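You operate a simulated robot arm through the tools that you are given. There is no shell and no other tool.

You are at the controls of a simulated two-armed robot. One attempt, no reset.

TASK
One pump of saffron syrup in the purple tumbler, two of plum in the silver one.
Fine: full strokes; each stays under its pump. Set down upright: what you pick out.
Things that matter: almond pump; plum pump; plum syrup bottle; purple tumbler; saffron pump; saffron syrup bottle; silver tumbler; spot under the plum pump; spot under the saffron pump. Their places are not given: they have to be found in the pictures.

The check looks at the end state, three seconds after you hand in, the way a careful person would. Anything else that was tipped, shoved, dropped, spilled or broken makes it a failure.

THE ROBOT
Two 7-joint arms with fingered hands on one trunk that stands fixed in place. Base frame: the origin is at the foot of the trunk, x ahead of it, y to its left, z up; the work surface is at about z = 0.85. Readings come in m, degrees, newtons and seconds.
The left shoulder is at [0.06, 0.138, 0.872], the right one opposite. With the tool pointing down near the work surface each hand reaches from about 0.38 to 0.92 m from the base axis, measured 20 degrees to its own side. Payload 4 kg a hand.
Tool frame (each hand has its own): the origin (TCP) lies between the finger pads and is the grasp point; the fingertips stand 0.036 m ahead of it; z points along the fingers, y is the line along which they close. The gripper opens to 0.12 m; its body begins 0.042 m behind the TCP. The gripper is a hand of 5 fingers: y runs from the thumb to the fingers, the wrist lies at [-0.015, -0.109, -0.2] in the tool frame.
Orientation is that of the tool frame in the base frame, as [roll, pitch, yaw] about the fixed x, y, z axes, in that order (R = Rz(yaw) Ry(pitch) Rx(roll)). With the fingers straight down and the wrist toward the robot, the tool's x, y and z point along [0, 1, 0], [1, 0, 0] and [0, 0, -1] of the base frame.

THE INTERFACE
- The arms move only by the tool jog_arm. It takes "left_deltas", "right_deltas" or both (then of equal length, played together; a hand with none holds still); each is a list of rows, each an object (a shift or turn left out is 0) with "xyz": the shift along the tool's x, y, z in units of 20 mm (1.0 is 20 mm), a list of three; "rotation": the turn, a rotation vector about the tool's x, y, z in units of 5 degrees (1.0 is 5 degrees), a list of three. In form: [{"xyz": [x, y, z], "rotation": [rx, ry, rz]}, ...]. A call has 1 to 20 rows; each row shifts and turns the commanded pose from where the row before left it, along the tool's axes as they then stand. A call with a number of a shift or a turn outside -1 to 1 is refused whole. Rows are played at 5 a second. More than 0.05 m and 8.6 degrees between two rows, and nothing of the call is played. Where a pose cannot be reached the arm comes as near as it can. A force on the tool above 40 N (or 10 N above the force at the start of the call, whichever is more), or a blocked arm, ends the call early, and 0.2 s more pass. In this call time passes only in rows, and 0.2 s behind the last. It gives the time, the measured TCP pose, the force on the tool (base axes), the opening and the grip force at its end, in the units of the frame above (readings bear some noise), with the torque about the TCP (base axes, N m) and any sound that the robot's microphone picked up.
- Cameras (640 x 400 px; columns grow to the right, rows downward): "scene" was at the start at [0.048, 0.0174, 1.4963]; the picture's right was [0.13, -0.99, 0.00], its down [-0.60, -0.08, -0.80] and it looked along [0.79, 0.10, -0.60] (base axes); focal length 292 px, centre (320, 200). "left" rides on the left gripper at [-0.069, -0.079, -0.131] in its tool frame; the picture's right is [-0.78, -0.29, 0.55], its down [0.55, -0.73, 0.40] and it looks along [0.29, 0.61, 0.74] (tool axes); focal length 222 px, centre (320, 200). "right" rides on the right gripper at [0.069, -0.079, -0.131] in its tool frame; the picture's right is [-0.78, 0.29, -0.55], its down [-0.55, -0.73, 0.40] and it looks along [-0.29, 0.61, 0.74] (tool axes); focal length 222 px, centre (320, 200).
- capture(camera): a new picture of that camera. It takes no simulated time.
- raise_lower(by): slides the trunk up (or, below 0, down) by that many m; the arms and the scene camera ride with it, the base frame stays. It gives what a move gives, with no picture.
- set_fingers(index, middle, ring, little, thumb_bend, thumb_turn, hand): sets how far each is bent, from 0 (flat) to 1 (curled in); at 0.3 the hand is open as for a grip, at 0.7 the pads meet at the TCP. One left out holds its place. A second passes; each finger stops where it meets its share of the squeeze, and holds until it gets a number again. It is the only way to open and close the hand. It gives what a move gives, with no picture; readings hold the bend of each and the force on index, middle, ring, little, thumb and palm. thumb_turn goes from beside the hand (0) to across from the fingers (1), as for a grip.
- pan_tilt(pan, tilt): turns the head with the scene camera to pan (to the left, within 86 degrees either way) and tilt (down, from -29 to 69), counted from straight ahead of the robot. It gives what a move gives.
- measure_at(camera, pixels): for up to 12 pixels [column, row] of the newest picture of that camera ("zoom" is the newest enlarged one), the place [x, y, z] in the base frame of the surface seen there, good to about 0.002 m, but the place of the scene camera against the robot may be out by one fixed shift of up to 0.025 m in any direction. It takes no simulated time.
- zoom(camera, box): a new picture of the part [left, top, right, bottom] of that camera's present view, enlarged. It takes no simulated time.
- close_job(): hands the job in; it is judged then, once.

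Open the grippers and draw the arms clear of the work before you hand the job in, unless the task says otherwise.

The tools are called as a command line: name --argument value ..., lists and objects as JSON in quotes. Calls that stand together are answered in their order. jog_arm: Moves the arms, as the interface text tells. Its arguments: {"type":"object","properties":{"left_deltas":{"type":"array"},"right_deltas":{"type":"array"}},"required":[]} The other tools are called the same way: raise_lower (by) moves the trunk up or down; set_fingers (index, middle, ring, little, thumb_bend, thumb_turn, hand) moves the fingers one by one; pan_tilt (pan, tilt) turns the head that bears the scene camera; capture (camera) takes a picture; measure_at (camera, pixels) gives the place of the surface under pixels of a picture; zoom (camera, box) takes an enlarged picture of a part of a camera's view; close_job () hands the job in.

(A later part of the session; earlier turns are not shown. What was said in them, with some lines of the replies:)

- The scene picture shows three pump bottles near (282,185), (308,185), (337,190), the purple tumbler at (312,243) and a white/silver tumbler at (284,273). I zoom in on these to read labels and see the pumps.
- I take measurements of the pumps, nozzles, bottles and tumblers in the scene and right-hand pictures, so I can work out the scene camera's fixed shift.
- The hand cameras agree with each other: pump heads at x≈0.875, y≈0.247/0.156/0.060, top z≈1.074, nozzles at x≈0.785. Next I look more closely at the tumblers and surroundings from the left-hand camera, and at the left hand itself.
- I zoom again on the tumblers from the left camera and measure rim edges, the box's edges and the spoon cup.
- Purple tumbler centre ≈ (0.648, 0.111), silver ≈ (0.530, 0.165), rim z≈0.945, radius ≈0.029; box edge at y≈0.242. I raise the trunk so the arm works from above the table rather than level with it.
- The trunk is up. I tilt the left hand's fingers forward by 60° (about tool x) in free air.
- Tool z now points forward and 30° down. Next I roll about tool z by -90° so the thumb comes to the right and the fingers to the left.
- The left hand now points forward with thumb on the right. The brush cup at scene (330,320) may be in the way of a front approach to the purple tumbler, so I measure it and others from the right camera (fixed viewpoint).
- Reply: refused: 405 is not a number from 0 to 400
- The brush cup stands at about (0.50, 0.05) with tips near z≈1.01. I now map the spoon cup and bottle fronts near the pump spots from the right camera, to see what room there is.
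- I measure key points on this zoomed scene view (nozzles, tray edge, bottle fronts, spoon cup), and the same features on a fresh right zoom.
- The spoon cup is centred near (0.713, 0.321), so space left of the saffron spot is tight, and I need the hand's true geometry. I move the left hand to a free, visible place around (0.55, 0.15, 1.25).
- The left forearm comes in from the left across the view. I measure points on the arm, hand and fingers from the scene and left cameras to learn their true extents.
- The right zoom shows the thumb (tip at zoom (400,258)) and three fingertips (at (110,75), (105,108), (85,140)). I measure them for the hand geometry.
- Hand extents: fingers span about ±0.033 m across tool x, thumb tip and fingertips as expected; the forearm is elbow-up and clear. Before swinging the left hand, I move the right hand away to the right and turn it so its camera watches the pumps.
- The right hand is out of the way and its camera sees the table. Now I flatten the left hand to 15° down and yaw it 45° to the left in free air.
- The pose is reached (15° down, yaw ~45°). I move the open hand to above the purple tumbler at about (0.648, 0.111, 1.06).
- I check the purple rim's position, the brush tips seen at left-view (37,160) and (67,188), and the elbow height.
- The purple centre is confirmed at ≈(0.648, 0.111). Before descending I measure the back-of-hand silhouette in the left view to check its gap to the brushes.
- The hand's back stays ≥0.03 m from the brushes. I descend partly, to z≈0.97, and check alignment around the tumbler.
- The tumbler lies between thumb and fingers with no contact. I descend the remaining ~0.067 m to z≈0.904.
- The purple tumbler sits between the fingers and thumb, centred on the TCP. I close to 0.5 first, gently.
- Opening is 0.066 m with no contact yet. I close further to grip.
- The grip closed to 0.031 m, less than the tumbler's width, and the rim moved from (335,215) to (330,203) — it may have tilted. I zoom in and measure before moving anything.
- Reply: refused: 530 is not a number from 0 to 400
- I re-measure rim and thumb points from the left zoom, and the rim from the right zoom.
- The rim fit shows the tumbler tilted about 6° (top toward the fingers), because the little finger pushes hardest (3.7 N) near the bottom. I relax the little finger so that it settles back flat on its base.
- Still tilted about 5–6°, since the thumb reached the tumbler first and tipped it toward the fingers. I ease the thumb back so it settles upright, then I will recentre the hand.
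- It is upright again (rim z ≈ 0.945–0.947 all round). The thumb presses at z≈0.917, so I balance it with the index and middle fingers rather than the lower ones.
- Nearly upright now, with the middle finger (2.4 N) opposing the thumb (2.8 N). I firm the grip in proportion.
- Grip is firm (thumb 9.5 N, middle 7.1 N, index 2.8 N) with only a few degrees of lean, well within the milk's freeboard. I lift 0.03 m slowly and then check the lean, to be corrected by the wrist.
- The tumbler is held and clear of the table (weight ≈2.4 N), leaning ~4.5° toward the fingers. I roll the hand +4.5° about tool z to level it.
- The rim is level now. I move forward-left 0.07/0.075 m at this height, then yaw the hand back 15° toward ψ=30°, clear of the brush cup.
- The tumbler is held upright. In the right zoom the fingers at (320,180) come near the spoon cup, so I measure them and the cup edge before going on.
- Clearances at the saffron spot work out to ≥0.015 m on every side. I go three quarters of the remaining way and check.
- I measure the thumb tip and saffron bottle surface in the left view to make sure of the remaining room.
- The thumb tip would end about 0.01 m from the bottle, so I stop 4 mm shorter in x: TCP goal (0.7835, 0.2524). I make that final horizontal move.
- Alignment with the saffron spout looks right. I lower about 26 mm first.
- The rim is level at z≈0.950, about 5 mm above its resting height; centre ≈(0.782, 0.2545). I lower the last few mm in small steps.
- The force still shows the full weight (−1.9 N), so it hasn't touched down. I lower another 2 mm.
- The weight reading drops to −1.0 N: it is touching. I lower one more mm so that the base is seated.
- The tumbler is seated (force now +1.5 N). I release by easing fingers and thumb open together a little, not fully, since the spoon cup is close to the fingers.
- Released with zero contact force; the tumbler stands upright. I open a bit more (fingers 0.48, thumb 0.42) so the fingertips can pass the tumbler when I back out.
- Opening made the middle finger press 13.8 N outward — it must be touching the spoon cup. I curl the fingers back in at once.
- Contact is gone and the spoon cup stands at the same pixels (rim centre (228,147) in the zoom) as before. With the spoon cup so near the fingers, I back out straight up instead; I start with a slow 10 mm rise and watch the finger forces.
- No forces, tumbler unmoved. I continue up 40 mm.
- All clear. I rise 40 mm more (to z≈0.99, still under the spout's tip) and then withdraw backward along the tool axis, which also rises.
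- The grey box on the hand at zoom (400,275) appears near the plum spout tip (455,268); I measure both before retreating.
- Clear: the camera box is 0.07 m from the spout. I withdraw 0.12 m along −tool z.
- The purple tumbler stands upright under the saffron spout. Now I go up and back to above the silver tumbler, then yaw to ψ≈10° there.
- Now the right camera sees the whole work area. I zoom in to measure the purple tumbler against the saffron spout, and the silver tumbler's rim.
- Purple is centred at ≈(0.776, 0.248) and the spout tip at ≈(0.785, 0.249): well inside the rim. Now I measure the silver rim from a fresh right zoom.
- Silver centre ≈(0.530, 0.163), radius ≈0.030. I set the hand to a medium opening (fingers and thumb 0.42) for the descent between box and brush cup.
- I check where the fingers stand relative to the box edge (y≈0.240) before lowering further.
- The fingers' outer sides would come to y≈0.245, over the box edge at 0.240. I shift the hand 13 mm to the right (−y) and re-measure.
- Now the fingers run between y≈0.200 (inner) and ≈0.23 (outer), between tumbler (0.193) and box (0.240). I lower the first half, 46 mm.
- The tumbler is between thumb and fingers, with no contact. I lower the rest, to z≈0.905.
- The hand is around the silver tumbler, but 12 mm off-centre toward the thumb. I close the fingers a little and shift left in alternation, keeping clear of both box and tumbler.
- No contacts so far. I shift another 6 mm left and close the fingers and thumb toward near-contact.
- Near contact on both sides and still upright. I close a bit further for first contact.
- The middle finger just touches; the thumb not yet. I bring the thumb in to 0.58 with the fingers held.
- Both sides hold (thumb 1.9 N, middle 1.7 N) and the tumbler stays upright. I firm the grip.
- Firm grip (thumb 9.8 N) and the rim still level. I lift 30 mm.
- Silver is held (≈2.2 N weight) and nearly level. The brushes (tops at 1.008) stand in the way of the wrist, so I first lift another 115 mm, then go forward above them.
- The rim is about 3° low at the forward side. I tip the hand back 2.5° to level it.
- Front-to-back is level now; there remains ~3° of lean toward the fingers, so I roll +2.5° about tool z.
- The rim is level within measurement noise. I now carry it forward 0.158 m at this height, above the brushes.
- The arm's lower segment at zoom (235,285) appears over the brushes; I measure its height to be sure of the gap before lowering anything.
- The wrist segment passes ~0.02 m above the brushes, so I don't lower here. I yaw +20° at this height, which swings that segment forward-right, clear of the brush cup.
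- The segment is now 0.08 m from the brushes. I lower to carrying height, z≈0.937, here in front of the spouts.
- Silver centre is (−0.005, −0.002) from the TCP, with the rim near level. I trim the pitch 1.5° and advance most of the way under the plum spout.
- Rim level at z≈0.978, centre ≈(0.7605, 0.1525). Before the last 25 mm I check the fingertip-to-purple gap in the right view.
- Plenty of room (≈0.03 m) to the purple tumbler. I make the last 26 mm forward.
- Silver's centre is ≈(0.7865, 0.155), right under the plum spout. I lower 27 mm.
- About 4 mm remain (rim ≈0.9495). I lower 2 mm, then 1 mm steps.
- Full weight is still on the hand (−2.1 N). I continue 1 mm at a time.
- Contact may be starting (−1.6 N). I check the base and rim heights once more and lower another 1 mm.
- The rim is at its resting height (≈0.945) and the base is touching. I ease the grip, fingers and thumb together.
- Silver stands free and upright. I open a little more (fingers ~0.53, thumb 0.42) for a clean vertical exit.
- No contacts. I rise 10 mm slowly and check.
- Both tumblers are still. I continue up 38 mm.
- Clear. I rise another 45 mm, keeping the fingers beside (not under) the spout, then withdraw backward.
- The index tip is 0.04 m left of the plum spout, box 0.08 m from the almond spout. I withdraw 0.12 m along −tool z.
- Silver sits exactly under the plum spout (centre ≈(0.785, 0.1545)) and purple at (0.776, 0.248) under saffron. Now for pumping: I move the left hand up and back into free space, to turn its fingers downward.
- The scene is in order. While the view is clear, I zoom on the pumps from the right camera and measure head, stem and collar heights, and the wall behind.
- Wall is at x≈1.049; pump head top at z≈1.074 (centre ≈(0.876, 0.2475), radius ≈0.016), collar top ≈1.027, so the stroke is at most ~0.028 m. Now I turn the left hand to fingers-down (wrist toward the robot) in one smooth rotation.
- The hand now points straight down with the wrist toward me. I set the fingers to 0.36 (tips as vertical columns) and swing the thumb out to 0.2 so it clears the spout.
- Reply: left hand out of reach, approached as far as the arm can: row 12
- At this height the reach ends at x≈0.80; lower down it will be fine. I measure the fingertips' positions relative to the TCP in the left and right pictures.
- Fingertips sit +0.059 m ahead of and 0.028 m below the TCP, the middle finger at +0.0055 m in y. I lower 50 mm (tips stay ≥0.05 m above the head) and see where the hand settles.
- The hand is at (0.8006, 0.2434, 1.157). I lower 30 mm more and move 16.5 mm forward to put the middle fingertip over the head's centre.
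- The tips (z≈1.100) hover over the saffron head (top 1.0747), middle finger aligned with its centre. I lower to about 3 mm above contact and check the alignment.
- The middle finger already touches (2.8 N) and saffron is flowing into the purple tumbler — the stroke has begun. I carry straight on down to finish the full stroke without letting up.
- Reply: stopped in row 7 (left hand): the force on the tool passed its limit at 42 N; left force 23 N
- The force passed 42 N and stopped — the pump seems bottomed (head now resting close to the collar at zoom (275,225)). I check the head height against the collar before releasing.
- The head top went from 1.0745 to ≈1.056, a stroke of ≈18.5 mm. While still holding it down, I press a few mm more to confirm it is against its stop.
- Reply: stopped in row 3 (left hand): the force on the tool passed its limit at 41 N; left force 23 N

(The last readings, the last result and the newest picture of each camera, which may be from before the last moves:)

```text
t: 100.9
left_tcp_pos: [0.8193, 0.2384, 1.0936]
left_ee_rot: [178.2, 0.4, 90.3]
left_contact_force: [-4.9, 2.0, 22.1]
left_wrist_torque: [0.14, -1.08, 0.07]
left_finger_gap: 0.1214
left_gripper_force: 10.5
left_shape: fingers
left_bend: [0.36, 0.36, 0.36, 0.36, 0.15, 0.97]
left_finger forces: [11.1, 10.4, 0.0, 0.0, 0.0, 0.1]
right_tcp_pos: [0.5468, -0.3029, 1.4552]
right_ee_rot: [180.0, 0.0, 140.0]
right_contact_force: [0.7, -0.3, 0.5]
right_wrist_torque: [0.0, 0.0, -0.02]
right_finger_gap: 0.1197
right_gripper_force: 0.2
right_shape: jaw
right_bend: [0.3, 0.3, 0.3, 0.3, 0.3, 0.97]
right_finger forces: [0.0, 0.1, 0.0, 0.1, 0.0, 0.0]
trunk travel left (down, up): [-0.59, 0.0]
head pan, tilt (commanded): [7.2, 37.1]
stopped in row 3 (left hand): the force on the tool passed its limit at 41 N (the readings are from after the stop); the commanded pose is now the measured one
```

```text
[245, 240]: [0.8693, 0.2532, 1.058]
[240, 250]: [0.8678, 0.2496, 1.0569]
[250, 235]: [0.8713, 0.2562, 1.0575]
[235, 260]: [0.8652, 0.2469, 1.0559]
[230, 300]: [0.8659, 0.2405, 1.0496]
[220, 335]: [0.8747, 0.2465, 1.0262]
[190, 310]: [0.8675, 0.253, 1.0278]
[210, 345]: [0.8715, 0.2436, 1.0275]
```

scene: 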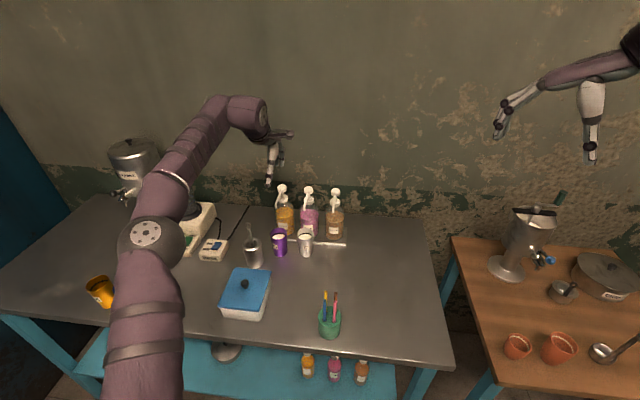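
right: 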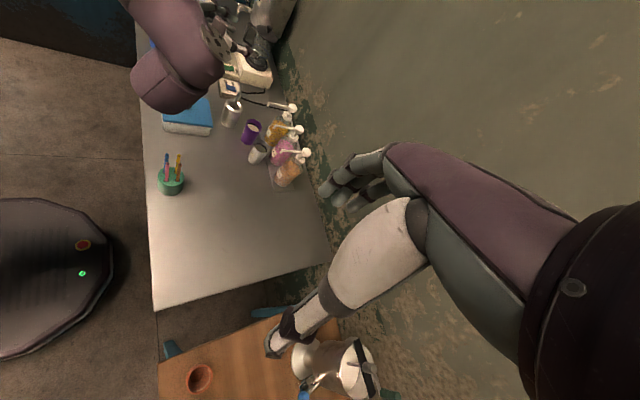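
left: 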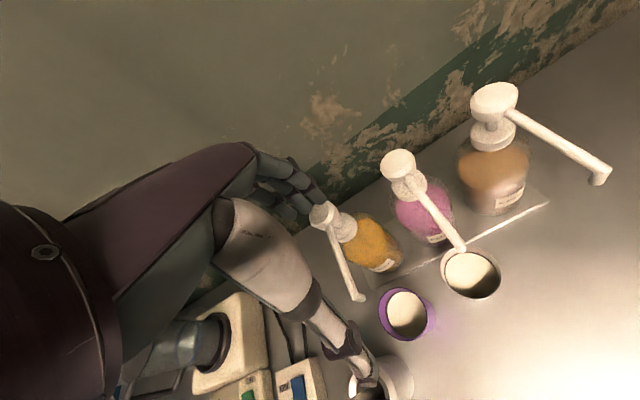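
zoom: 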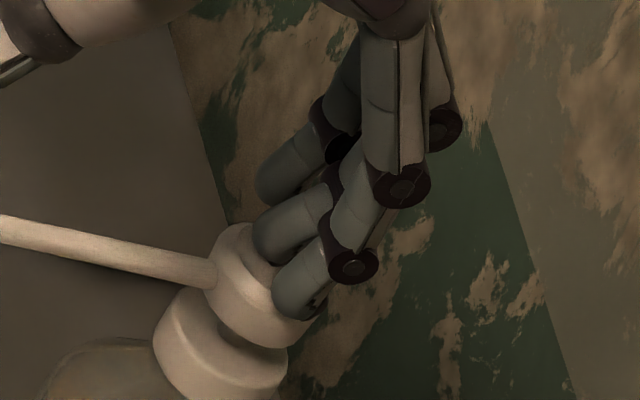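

Pushed to 41 N with no further travel: the saffron pump is at its stop, one full stroke. I release by rising 60 mm.

jog_arm --left_deltas '[{"xyz": [0, 0, -0.5]}, {"xyz": [0, 0, -0.5]}, {"xyz": [0, 0, -0.5]}, {"xyz": [0, 0, -0.5]}, {"xyz": [0, 0, -0.5]}, {"xyz": [0, 0, -0.5]}]'

zoom --camera "right" --box '[220, 70, 340, 160]'

measure_at --camera "zoom" --pixels '[[370, 185], [378, 192], [365, 178], [395, 280], [272, 185], [300, 270]]'

capture --camera "left"

```text
t: 102.3
left_tcp_pos: [0.8173, 0.2399, 1.1471]
left_ee_rot: [178.7, 0.1, 90.1]
left_contact_force: [0.6, 0.2, 0.4]
left_wrist_torque: [0.01, 0.01, 0.03]
left_finger_gap: 0.1232
left_gripper_force: 0.1
left_shape: fingers
left_bend: [0.36, 0.36, 0.36, 0.36, 0.15, 0.97]
left_finger forces: [0.0, 0.0, 0.0, 0.1, 0.0, 0.1]
right_tcp_pos: [0.5453, -0.3043, 1.4548]
right_ee_rot: [-179.9, 0.1, 140.0]
right_contact_force: [-0.1, -1.0, 0.1]
right_wrist_torque: [-0.02, 0.01, 0.0]
right_finger_gap: 0.1197
right_gripper_force: 0.0
right_shape: jaw
right_bend: [0.3, 0.3, 0.3, 0.3, 0.3, 0.97]
right_finger forces: [0.1, 0.0, 0.1, 0.1, 0.0, 0.1]
trunk travel left (down, up): [-0.59, 0.0]
head pan, tilt (commanded): [7.2, 37.1]
```

```text
4.44 times, centred on (280, 115) of right
```

zoom: 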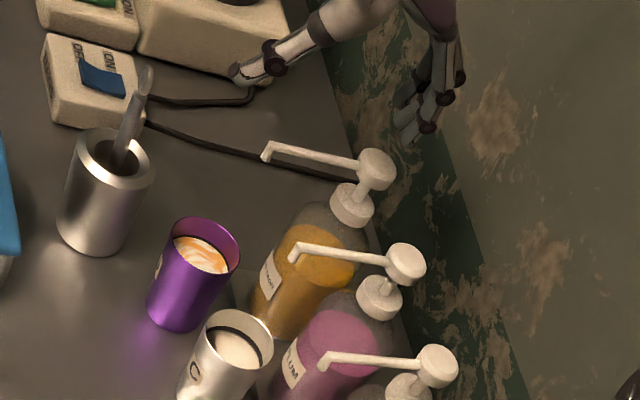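

```text
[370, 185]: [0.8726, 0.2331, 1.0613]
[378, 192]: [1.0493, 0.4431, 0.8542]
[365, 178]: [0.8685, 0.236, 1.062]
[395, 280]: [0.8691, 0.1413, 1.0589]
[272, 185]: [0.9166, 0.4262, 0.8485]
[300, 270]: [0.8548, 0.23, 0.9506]
```

```text
taken
```

left: 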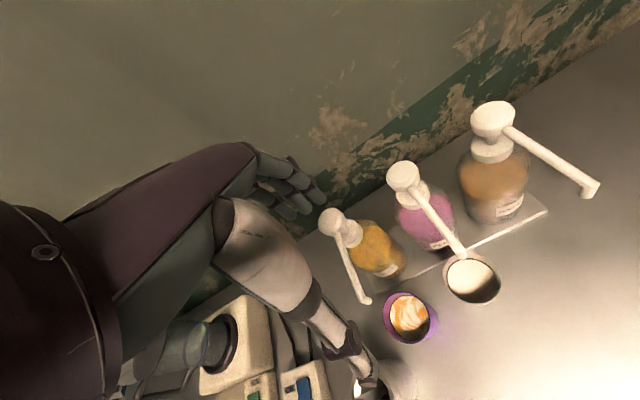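

Saffron swirls in the purple tumbler and the pump head has sprung back. I verify the head heights of all three pumps.

zoom --camera "right" --box '[260, 90, 330, 150]'

measure_at --camera "zoom" --pixels '[[305, 105], [310, 115], [300, 100], [350, 248], [358, 258], [345, 240], [400, 395], [390, 390], [135, 85], [175, 235], [45, 230], [100, 380]]'

```text
6.67 times, centred on (295, 120) of right
```

zoom: 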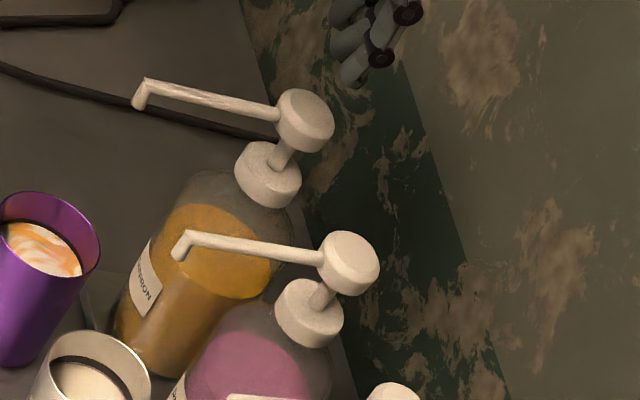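

```text
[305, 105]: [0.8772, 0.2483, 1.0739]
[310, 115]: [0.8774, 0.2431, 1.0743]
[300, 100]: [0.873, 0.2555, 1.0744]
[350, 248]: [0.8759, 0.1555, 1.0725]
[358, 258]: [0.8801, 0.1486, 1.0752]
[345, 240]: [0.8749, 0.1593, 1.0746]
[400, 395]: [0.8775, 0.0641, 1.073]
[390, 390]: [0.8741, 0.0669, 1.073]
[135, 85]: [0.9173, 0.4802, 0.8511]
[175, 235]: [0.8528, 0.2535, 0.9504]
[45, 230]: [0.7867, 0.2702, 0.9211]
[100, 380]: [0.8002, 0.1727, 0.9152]
```

All heads are back at z≈1.074. I move the hand 90 mm right to the plum pump at this height (tips 35 mm above the heads).

jog_arm --left_deltas '[{"xyz": [-0.75, 0, 0]}, {"xyz": [-0.75, 0, 0]}, {"xyz": [-0.75, 0, 0]}, {"xyz": [-0.75, 0, 0]}, {"xyz": [-0.75, 0, 0]}, {"xyz": [-0.75, 0, 0]}]'

capture --camera "left"

zoom --camera "right" --box '[250, 80, 330, 150]'

measure_at --camera "zoom" --pixels '[[400, 170], [410, 180], [395, 160], [420, 190], [440, 160], [430, 140], [405, 190], [385, 170]]'

```text
t: 103.7
left_tcp_pos: [0.8187, 0.1501, 1.1463]
left_ee_rot: [178.8, 0.2, 90.2]
left_contact_force: [-0.3, 0.9, -0.2]
left_wrist_torque: [-0.01, -0.01, -0.03]
left_finger_gap: 0.1234
left_gripper_force: 0.0
left_shape: fingers
left_bend: [0.36, 0.36, 0.36, 0.36, 0.15, 0.97]
left_finger forces: [0.0, 0.0, 0.1, 0.0, 0.0, 0.0]
right_tcp_pos: [0.5468, -0.3047, 1.4549]
right_ee_rot: [179.9, 0.0, 140.0]
right_contact_force: [0.9, -0.5, 0.0]
right_wrist_torque: [-0.05, -0.03, -0.03]
right_finger_gap: 0.1198
right_gripper_force: 0.1
right_shape: jaw
right_bend: [0.3, 0.3, 0.3, 0.3, 0.3, 0.97]
right_finger forces: [0.0, 0.0, 0.1, 0.1, 0.0, 0.0]
trunk travel left (down, up): [-0.59, 0.0]
head pan, tilt (commanded): [7.2, 37.1]
```

```text
taken
```

left: 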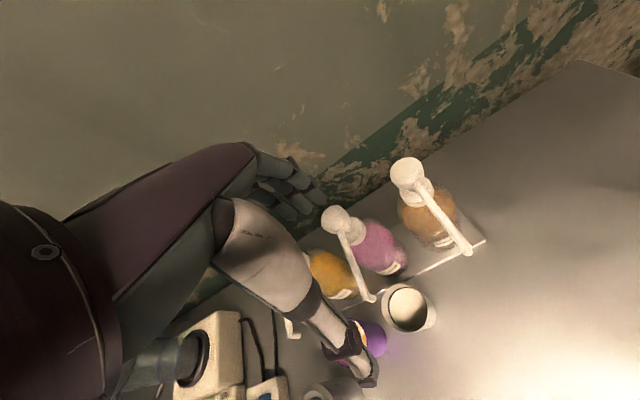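

```text
5.71 times, centred on (290, 115) of right
```

zoom: 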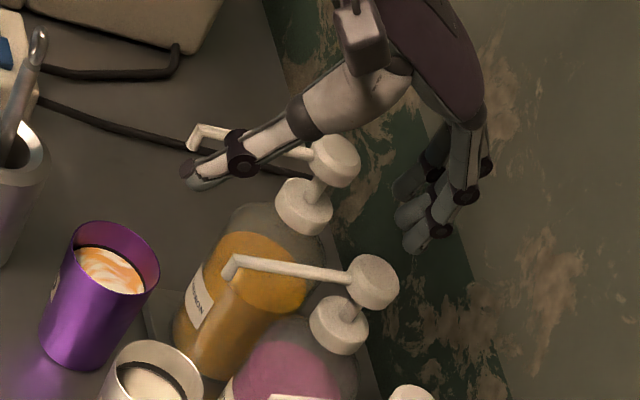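

```text
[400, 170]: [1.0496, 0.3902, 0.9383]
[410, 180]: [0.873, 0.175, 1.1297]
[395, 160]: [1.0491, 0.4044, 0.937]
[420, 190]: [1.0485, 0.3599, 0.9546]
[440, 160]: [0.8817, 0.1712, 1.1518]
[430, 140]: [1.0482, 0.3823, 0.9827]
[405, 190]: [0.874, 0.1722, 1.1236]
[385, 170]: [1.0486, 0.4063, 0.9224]
```

Hand is over the plum pump at TCP (0.8187, 0.150). I now make the first plum stroke in one continuous press down to the stop.

jog_arm --left_deltas '[{"xyz": [0, 0, 0.35]}, {"xyz": [0, 0, 0.35]}, {"xyz": [0, 0, 0.35]}, {"xyz": [0, 0, 0.35]}, {"xyz": [0, 0, 0.2]}, {"xyz": [0, 0, 0.2]}, {"xyz": [0, 0, 0.2]}, {"xyz": [0, 0, 0.2]}, {"xyz": [0, 0, 0.2]}, {"xyz": [0, 0, 0.2]}, {"xyz": [0, 0, 0.2]}, {"xyz": [0, 0, 0.2]}, {"xyz": [0, 0, 0.2]}]'

zoom --camera "right" --box '[250, 90, 330, 160]'

zoom --camera "left" --box '[240, 130, 460, 350]'

```text
t: 106.5
left_tcp_pos: [0.8167, 0.149, 1.0909]
left_ee_rot: [178.0, 0.4, 90.2]
left_contact_force: [-3.3, 2.8, 37.0]
left_wrist_torque: [0.05, -2.2, 0.06]
left_finger_gap: 0.1247
left_gripper_force: 18.0
left_shape: fingers
left_bend: [0.34, 0.33, 0.36, 0.36, 0.15, 0.97]
left_finger forces: [21.1, 15.7, 0.0, 0.0, 0.0, 0.0]
right_tcp_pos: [0.5424, -0.3038, 1.4564]
right_ee_rot: [179.9, 0.1, 140.0]
right_contact_force: [0.3, -0.2, 0.6]
right_wrist_torque: [0.01, 0.02, 0.0]
right_finger_gap: 0.1196
right_gripper_force: 0.1
right_shape: jaw
right_bend: [0.3, 0.3, 0.3, 0.3, 0.3, 0.97]
right_finger forces: [0.1, 0.0, 0.0, 0.0, 0.0, 0.1]
trunk travel left (down, up): [-0.59, 0.0]
head pan, tilt (commanded): [7.2, 37.1]
```

```text
5.71 times, centred on (290, 125) of right
```

zoom: 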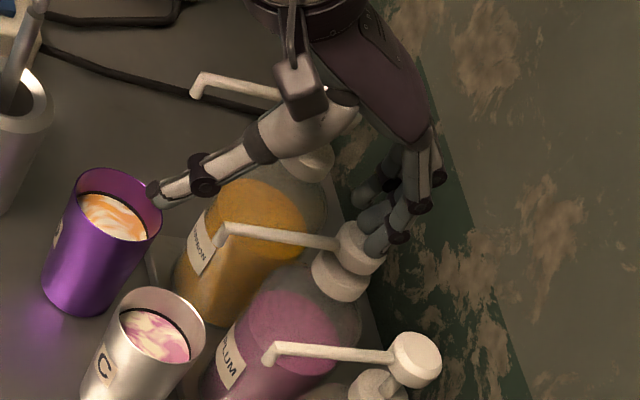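

```text
1.82 times, centred on (350, 240) of left
```

zoom: 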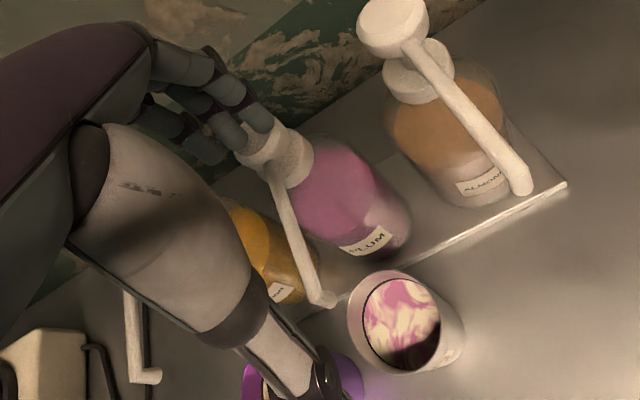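

Plum swirls in the silver tumbler; force 37 N at the stop. I check the head's height, still held down.

zoom --camera "right" --box '[285, 105, 315, 135]'

measure_at --camera "zoom" --pixels '[[240, 215], [250, 220], [245, 230], [260, 210], [235, 240], [230, 290], [210, 280], [250, 300]]'

```text
13.33 times, centred on (300, 120) of right
```

zoom: 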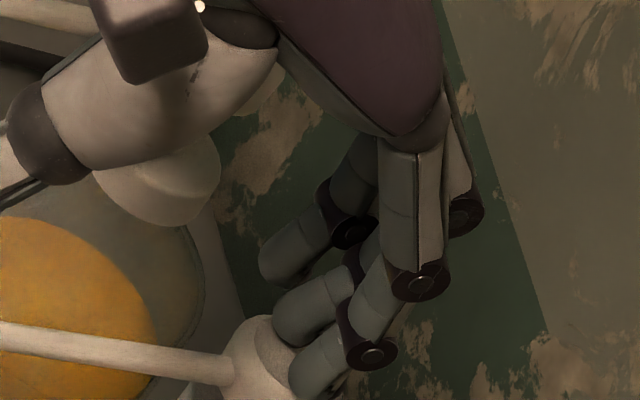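

```text
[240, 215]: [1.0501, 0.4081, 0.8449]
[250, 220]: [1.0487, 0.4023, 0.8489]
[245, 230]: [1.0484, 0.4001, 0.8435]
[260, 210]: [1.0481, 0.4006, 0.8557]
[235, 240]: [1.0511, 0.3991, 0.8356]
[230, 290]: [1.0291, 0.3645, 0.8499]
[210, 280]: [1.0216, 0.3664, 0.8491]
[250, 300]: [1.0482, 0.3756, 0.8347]
```

I aim the measurement at the plum head's visible top edge.

measure_at --camera "zoom" --pixels '[[260, 335], [255, 330], [265, 345], [250, 345], [258, 325], [270, 360], [245, 370], [280, 370]]'

```text
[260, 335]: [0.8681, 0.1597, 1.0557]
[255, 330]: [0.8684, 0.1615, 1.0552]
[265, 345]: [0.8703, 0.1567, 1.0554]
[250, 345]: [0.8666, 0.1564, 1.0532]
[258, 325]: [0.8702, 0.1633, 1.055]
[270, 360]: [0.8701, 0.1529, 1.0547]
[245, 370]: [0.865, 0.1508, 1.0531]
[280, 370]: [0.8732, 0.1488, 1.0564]
```

The plum head is at ≈1.055 (19 mm down). To be sure of the stop, I push a few mm harder while still down.

jog_arm --left_deltas '[{"xyz": [0, 0, 0.1]}, {"xyz": [0, 0, 0.1]}, {"xyz": [0, 0, 0.1]}]'

zoom --camera "right" --box '[285, 105, 315, 135]'

measure_at --camera "zoom" --pixels '[[260, 335], [255, 330], [265, 345], [250, 345], [258, 325], [270, 360], [245, 370], [280, 370]]'

```text
t: 107.3
left_tcp_pos: [0.8232, 0.1486, 1.0914]
left_ee_rot: [177.4, 0.7, 90.1]
left_contact_force: [-6.2, 2.3, 23.9]
left_wrist_torque: [0.07, -1.19, 0.07]
left_finger_gap: 0.1209
left_gripper_force: 12.2
left_shape: fingers
left_bend: [0.36, 0.36, 0.36, 0.36, 0.15, 0.97]
left_finger forces: [13.7, 10.5, 0.1, 0.1, 0.0, 0.0]
right_tcp_pos: [0.545, -0.3035, 1.4537]
right_ee_rot: [-180.0, 0.0, 140.0]
right_contact_force: [0.1, -0.7, -0.8]
right_wrist_torque: [0.05, 0.03, -0.02]
right_finger_gap: 0.1196
right_gripper_force: 0.0
right_shape: jaw
right_bend: [0.3, 0.3, 0.3, 0.3, 0.3, 0.97]
right_finger forces: [0.0, 0.0, 0.1, 0.0, 0.0, 0.1]
trunk travel left (down, up): [-0.59, 0.0]
head pan, tilt (commanded): [7.2, 37.1]
stopped in row 3 (left hand): the force on the tool passed its limit at 48 N (the readings are from after the stop); the commanded pose is now the measured one
```

```text
13.33 times, centred on (300, 120) of right
```

zoom: 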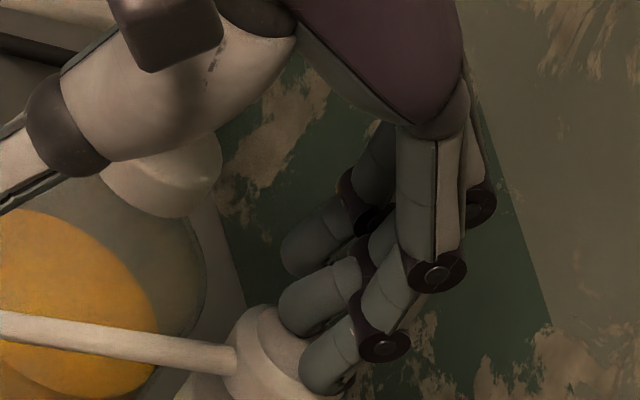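

```text
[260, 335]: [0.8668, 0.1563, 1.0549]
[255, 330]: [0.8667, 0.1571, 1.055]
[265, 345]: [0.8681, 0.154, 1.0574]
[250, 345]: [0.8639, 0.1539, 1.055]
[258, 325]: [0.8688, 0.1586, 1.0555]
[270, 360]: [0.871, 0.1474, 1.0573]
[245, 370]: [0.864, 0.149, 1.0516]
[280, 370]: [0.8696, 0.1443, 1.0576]
```

It held against 48 N without moving: full stroke one of plum is done. I release by rising 60 mm.

jog_arm --left_deltas '[{"xyz": [0, 0, -0.5]}, {"xyz": [0, 0, -0.5]}, {"xyz": [0, 0, -0.5]}, {"xyz": [0, 0, -0.5]}, {"xyz": [0, 0, -0.5]}, {"xyz": [0, 0, -0.5]}]'

zoom --camera "right" --box '[250, 80, 330, 150]'

measure_at --camera "zoom" --pixels '[[370, 280], [380, 285], [365, 270], [335, 155], [345, 165], [230, 265], [195, 135], [405, 395], [355, 165], [150, 350]]'

capture --camera "left"

```text
t: 108.7
left_tcp_pos: [0.819, 0.1496, 1.1442]
left_ee_rot: [178.1, 0.4, 90.2]
left_contact_force: [-0.1, -0.2, 0.2]
left_wrist_torque: [-0.02, 0.03, -0.04]
left_finger_gap: 0.1229
left_gripper_force: 0.0
left_shape: fingers
left_bend: [0.36, 0.36, 0.36, 0.36, 0.15, 0.97]
left_finger forces: [0.1, 0.0, 0.1, 0.0, 0.1, 0.1]
right_tcp_pos: [0.5466, -0.3023, 1.4543]
right_ee_rot: [180.0, 0.0, 139.9]
right_contact_force: [0.6, 0.2, 0.0]
right_wrist_torque: [-0.02, 0.0, -0.01]
right_finger_gap: 0.1199
right_gripper_force: 0.0
right_shape: jaw
right_bend: [0.3, 0.3, 0.3, 0.3, 0.3, 0.97]
right_finger forces: [0.1, 0.1, 0.0, 0.1, 0.0, 0.0]
trunk travel left (down, up): [-0.59, 0.0]
head pan, tilt (commanded): [7.2, 37.1]
```

```text
5.71 times, centred on (290, 115) of right
```

zoom: 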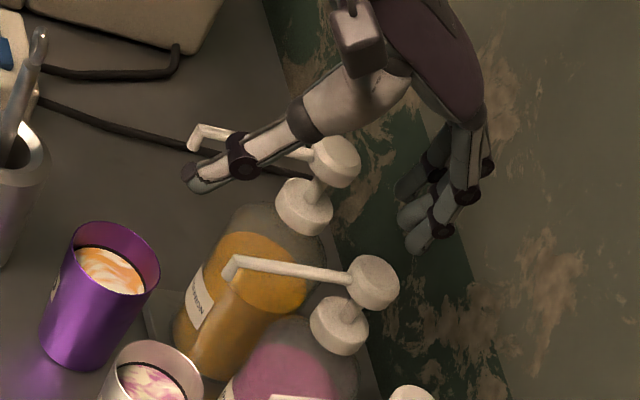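

```text
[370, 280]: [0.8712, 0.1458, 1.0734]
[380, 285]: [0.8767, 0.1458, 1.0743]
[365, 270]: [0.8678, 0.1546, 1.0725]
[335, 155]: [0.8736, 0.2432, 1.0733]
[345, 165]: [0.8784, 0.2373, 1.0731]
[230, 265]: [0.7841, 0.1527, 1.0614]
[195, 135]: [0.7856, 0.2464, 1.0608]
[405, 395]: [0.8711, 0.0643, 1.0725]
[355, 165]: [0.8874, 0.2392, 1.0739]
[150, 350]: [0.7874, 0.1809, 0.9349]
```

```text
taken
```

left: 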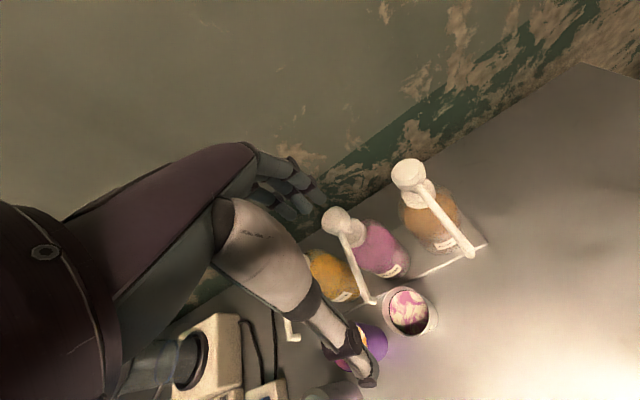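

The plum head is back at 1.074. I trim the hand's small tilt and make the second continuous plum stroke.

jog_arm --left_deltas '[{"xyz": [0, -0.1, 0], "rotation": [0.36, 0, 0]}, {"xyz": [0, 0, 0.35]}, {"xyz": [0, 0, 0.35]}, {"xyz": [0, 0, 0.35]}, {"xyz": [0, 0, 0.35]}, {"xyz": [0, 0, 0.2]}, {"xyz": [0, 0, 0.2]}, {"xyz": [0, 0, 0.2]}, {"xyz": [0, 0, 0.2]}, {"xyz": [0, 0, 0.2]}, {"xyz": [0, 0, 0.2]}, {"xyz": [0, 0, 0.2]}, {"xyz": [0, 0, 0.2]}, {"xyz": [0, 0, 0.2]}]'

zoom --camera "right" --box '[285, 105, 315, 135]'

measure_at --camera "zoom" --pixels '[[260, 335], [255, 335], [265, 345], [250, 345], [258, 325], [270, 360], [245, 365], [280, 370]]'

zoom --camera "left" --box '[240, 130, 460, 350]'

```text
t: 111.8
left_tcp_pos: [0.821, 0.1484, 1.0932]
left_ee_rot: [178.7, 0.9, 90.2]
left_contact_force: [-3.8, 2.0, 21.6]
left_wrist_torque: [0.11, -1.08, 0.12]
left_finger_gap: 0.1219
left_gripper_force: 10.6
left_shape: fingers
left_bend: [0.36, 0.36, 0.36, 0.36, 0.15, 0.97]
left_finger forces: [10.6, 10.7, 0.1, 0.0, 0.1, 0.1]
right_tcp_pos: [0.5454, -0.3012, 1.4549]
right_ee_rot: [180.0, 0.0, 140.0]
right_contact_force: [1.5, 0.6, -0.4]
right_wrist_torque: [-0.02, 0.05, 0.03]
right_finger_gap: 0.1197
right_gripper_force: 0.0
right_shape: jaw
right_bend: [0.3, 0.3, 0.3, 0.3, 0.3, 0.97]
right_finger forces: [0.1, 0.1, 0.0, 0.1, 0.0, 0.0]
trunk travel left (down, up): [-0.59, 0.0]
head pan, tilt (commanded): [7.2, 37.1]
stopped in row 14 (left hand): the force on the tool passed its limit at 40 N (the readings are from after the stop); the commanded pose is now the measured one
```

```text
13.33 times, centred on (300, 120) of right
```

zoom: 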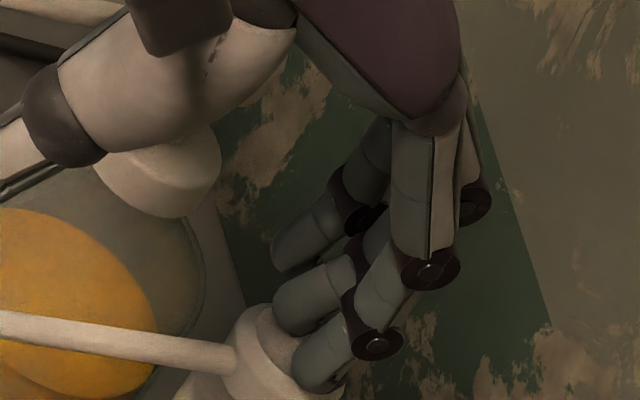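

```text
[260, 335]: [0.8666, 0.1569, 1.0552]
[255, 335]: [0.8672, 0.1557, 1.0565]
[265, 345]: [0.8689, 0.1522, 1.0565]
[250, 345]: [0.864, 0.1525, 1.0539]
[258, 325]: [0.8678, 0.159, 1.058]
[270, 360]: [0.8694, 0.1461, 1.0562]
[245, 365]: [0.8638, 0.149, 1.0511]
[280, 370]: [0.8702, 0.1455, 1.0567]
```

```text
1.82 times, centred on (350, 240) of left
```

zoom: 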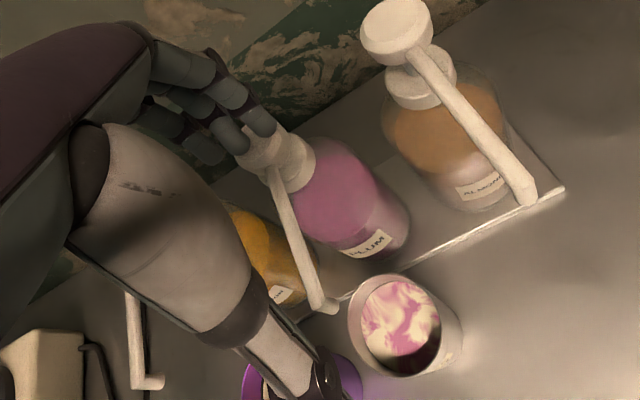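

The second plum stroke reached the same stop (head ≈1.056, 40 N) and the silver tumbler shows more plum. I release by rising 60 mm.

jog_arm --left_deltas '[{"xyz": [0, 0, -0.5]}, {"xyz": [0, 0, -0.5]}, {"xyz": [0, 0, -0.5]}, {"xyz": [0, 0, -0.5]}, {"xyz": [0, 0, -0.5]}, {"xyz": [0, 0, -0.5]}]'

zoom --camera "right" --box '[220, 80, 340, 180]'

measure_at --camera "zoom" --pixels '[[377, 213], [382, 218], [372, 208], [351, 130], [356, 135], [410, 295], [280, 205], [255, 112], [305, 288]]'

capture --camera "left"

```text
t: 113.2
left_tcp_pos: [0.8189, 0.1509, 1.1471]
left_ee_rot: [179.2, 0.7, 90.3]
left_contact_force: [-0.3, -1.0, 0.5]
left_wrist_torque: [0.0, 0.02, 0.01]
left_finger_gap: 0.1233
left_gripper_force: 0.1
left_shape: fingers
left_bend: [0.36, 0.36, 0.36, 0.36, 0.15, 0.97]
left_finger forces: [0.0, 0.0, 0.1, 0.0, 0.0, 0.1]
right_tcp_pos: [0.5479, -0.3028, 1.4547]
right_ee_rot: [-180.0, 0.0, 140.0]
right_contact_force: [-0.5, -1.1, 0.0]
right_wrist_torque: [0.02, 0.01, -0.02]
right_finger_gap: 0.1198
right_gripper_force: 0.0
right_shape: jaw
right_bend: [0.3, 0.3, 0.3, 0.3, 0.3, 0.97]
right_finger forces: [0.0, 0.0, 0.0, 0.0, 0.1, 0.0]
trunk travel left (down, up): [-0.59, 0.0]
head pan, tilt (commanded): [7.2, 37.1]
```

```text
4.00 times, centred on (280, 130) of right
```

zoom: 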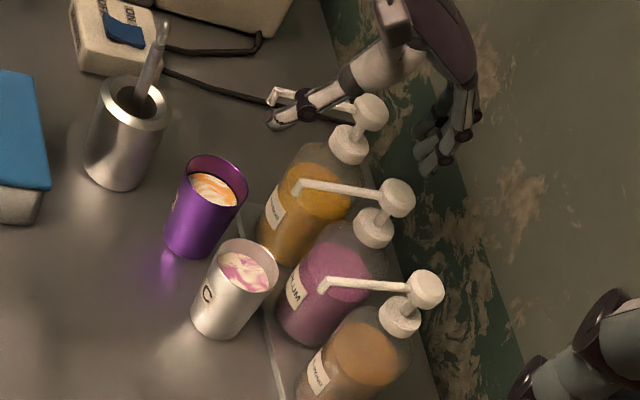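

```text
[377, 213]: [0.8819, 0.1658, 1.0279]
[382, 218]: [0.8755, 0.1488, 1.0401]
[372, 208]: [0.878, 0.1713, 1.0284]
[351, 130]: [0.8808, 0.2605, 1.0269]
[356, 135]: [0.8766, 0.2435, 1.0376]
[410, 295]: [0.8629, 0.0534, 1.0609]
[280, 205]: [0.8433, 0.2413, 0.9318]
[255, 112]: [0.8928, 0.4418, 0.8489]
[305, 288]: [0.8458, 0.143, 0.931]
```

```text
taken
```

left: 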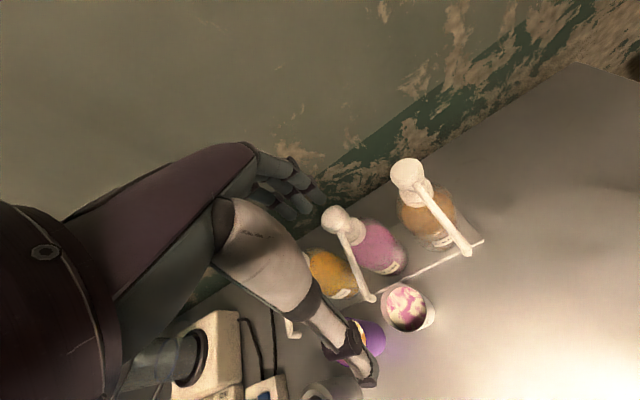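

Pumping is complete and all pumps are up. I draw the left hand up and back, clear of the bottles.

jog_arm --left_deltas '[{"xyz": [0, -0.5, -0.7]}, {"xyz": [0.385, -0.96, -0.46]}, {"xyz": [0.385, -0.96, -0.46]}, {"xyz": [0.385, -0.96, -0.46]}, {"xyz": [0.385, -0.96, -0.46]}, {"xyz": [0.385, -0.96, -0.46]}, {"xyz": [0.385, -0.96, -0.46]}, {"xyz": [0.385, -0.96, -0.46]}, {"xyz": [0.385, -0.96, -0.46]}, {"xyz": [0.385, -0.96, -0.46]}, {"xyz": [0.385, -0.96, -0.46]}, {"xyz": [0.385, -0.96, -0.46]}, {"xyz": [0.385, -0.96, -0.46]}, {"xyz": [0.385, -0.96, -0.46]}]'

set_fingers --hand "left" --index 0.3 --middle 0.3 --ring 0.3 --little 0.3 --thumb_bend 0.3

capture --camera "scene"

zoom --camera "right" --box '[220, 80, 340, 180]'

measure_at --camera "zoom" --pixels '[[398, 195], [404, 200], [372, 110], [376, 118], [425, 285], [298, 188], [273, 98], [245, 200], [190, 175], [225, 212], [277, 285], [215, 270]]'

```text
t: 116.2
left_tcp_pos: [0.5558, 0.2511, 1.2771]
left_ee_rot: [179.2, 0.7, 90.1]
left_contact_force: [-0.9, 0.2, 0.6]
left_wrist_torque: [-0.03, 0.02, 0.01]
left_finger_gap: 0.1231
left_gripper_force: 0.0
left_shape: fingers
left_bend: [0.36, 0.36, 0.36, 0.36, 0.15, 0.97]
left_finger forces: [0.0, 0.0, 0.1, 0.0, 0.1, 0.0]
right_tcp_pos: [0.5464, -0.3021, 1.4548]
right_ee_rot: [-180.0, 0.0, 140.0]
right_contact_force: [-1.0, -1.0, 0.4]
right_wrist_torque: [-0.01, 0.01, 0.02]
right_finger_gap: 0.1195
right_gripper_force: 0.0
right_shape: jaw
right_bend: [0.3, 0.3, 0.3, 0.3, 0.3, 0.97]
right_finger forces: [0.0, 0.1, 0.1, 0.1, 0.0, 0.0]
trunk travel left (down, up): [-0.59, 0.0]
head pan, tilt (commanded): [7.2, 37.1]
```

```text
t: 117.2
left_tcp_pos: [0.5565, 0.2504, 1.2778]
left_ee_rot: [179.2, 0.6, 90.2]
left_contact_force: [-0.1, -0.6, 0.7]
left_wrist_torque: [0.04, 0.01, 0.02]
left_finger_gap: 0.1191
left_gripper_force: 0.1
left_shape: fingers
left_bend: [0.3, 0.3, 0.3, 0.3, 0.3, 0.97]
left_finger forces: [0.0, 0.0, 0.1, 0.0, 0.0, 0.1]
right_tcp_pos: [0.5481, -0.3031, 1.4549]
right_ee_rot: [-179.9, 0.0, 139.9]
right_contact_force: [1.1, 0.8, 0.4]
right_wrist_torque: [-0.01, 0.01, -0.02]
right_finger_gap: 0.1197
right_gripper_force: 0.1
right_shape: jaw
right_bend: [0.3, 0.3, 0.3, 0.3, 0.3, 0.97]
right_finger forces: [0.1, 0.0, 0.1, 0.0, 0.0, 0.1]
trunk travel left (down, up): [-0.59, 0.0]
head pan, tilt (commanded): [7.2, 37.1]
```

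```text
taken
```

scene: 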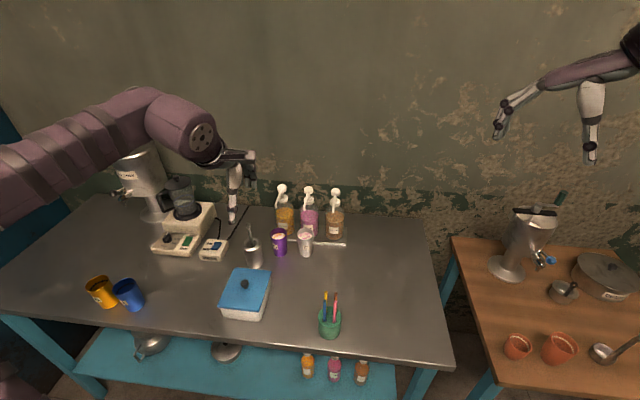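

```text
4.00 times, centred on (280, 130) of right
```

zoom: 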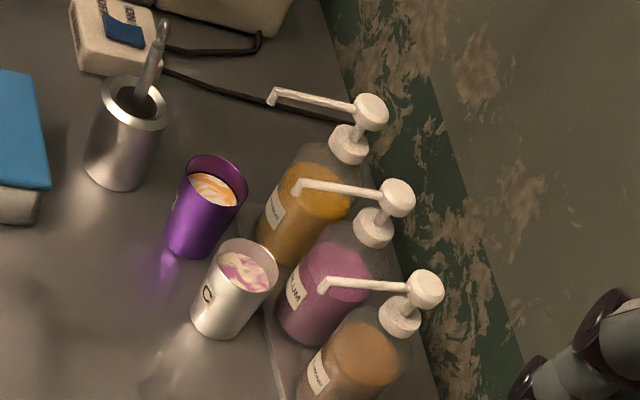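

```text
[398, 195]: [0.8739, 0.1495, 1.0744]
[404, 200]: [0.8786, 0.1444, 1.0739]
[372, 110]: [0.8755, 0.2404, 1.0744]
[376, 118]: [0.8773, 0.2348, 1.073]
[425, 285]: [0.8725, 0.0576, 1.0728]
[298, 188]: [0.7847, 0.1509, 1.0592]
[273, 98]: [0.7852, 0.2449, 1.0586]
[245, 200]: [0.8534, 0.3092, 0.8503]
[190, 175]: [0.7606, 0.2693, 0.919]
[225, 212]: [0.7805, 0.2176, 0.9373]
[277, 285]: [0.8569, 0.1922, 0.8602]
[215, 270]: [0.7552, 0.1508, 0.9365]
```

Everything stands: purple with saffron, silver with plum, pumps up. I take a final close look from the scene camera for spills or displaced things.

zoom --camera "scene" --box '[200, 170, 380, 280]'

zoom --camera "scene" --box '[200, 240, 380, 350]'

capture --camera "left"

```text
3.56 times, centred on (290, 225) of scene
```

zoom: 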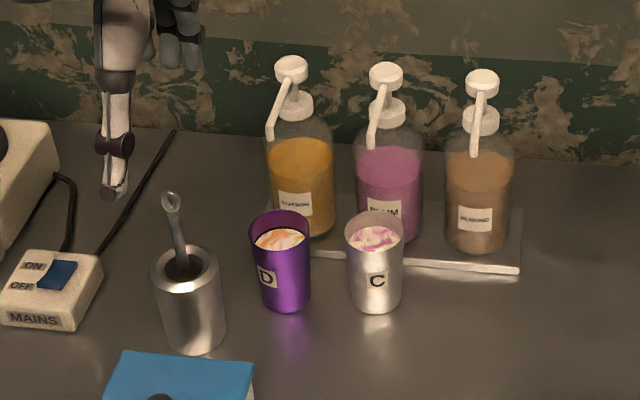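

```text
3.56 times, centred on (290, 295) of scene
```

zoom: 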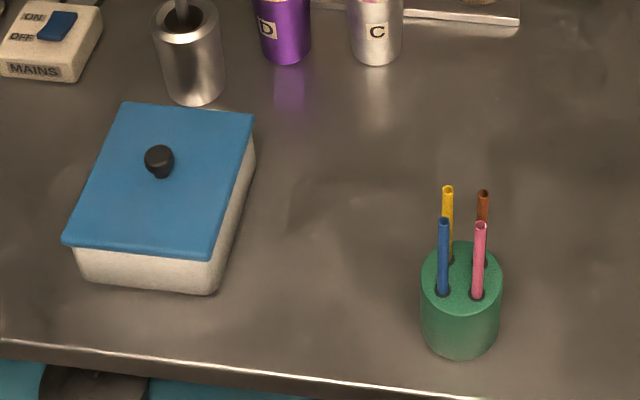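

```text
taken
```

left: 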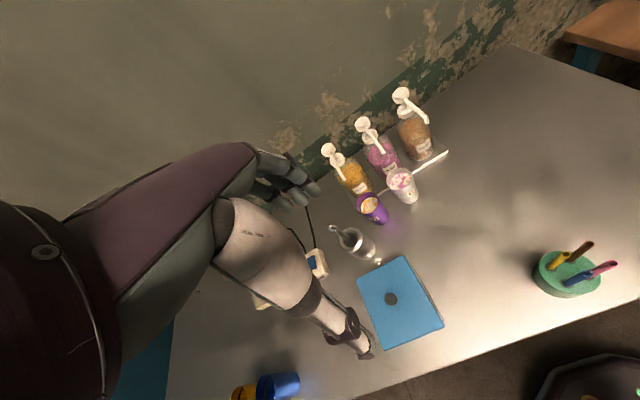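

No spills or displaced objects; both tumblers are upright under their spouts. I draw the left arm a little further up and aside, to its starting area.

jog_arm --left_deltas '[{"xyz": [0.81, -0.1, -0.625]}, {"xyz": [0.81, -0.1, -0.625]}, {"xyz": [0.81, -0.1, -0.625]}, {"xyz": [0.81, -0.1, -0.625]}, {"xyz": [0.81, -0.1, -0.625]}, {"xyz": [0.81, -0.1, -0.625]}, {"xyz": [0.81, -0.1, -0.625]}, {"xyz": [0.81, -0.1, -0.625]}]'

capture --camera "scene"

```text
t: 119.0
left_tcp_pos: [0.5397, 0.3818, 1.3744]
left_ee_rot: [179.2, 0.7, 90.2]
left_contact_force: [-0.3, -0.2, 0.0]
left_wrist_torque: [-0.01, -0.01, 0.0]
left_finger_gap: 0.1192
left_gripper_force: 0.1
left_shape: fingers
left_bend: [0.3, 0.3, 0.3, 0.3, 0.3, 0.97]
left_finger forces: [0.0, 0.0, 0.1, 0.0, 0.0, 0.0]
right_tcp_pos: [0.5463, -0.3028, 1.4546]
right_ee_rot: [180.0, 0.1, 140.0]
right_contact_force: [-0.4, 0.4, -0.5]
right_wrist_torque: [-0.01, 0.01, -0.01]
right_finger_gap: 0.1195
right_gripper_force: 0.1
right_shape: jaw
right_bend: [0.3, 0.3, 0.3, 0.3, 0.3, 0.97]
right_finger forces: [0.0, 0.1, 0.0, 0.0, 0.1, 0.0]
trunk travel left (down, up): [-0.59, 0.0]
head pan, tilt (commanded): [7.2, 37.1]
```

```text
taken
```

scene: 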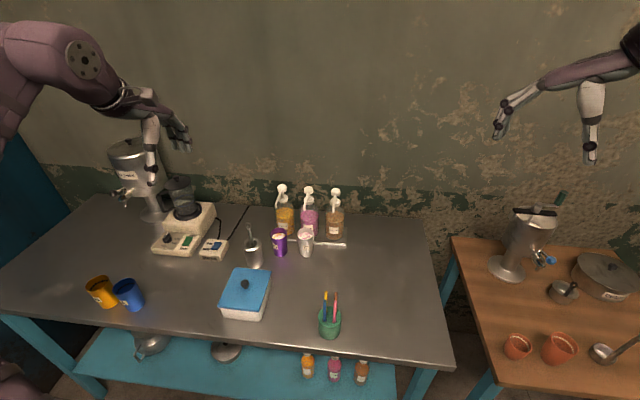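

Both hands are open and clear; the purple tumbler at (279,242) stands under saffron with one stroke and the silver at (305,243) under plum with two. I hand the job in.

close_job

```text
The job is handed in.
```

The purple tumbler has one full pump of saffron and the silver one has two full pumps of plum. Both stand upright under their pumps, and the job is handed in.

- **Strokes:** I pressed each pump until it stopped moving, about 18 mm down. All three pump heads were back at full height afterwards, and I never pressed the almond pump.
- **Placement:** The silver tumbler is centred under the plum spout. The purple one sits about 9 mm nearer the robot than the saffron spout's centre, which keeps the spout well inside the rim.
- **Spoon cup:** While I was letting go of the purple tumbler, one finger pushed against the spoon cup with about 14 N. I pulled back at once, and the pictures show the cup in the same place and upright.
- **Rest of the table:** The final pictures show no spills and nothing else moved. Both hands are open and clear of the work.
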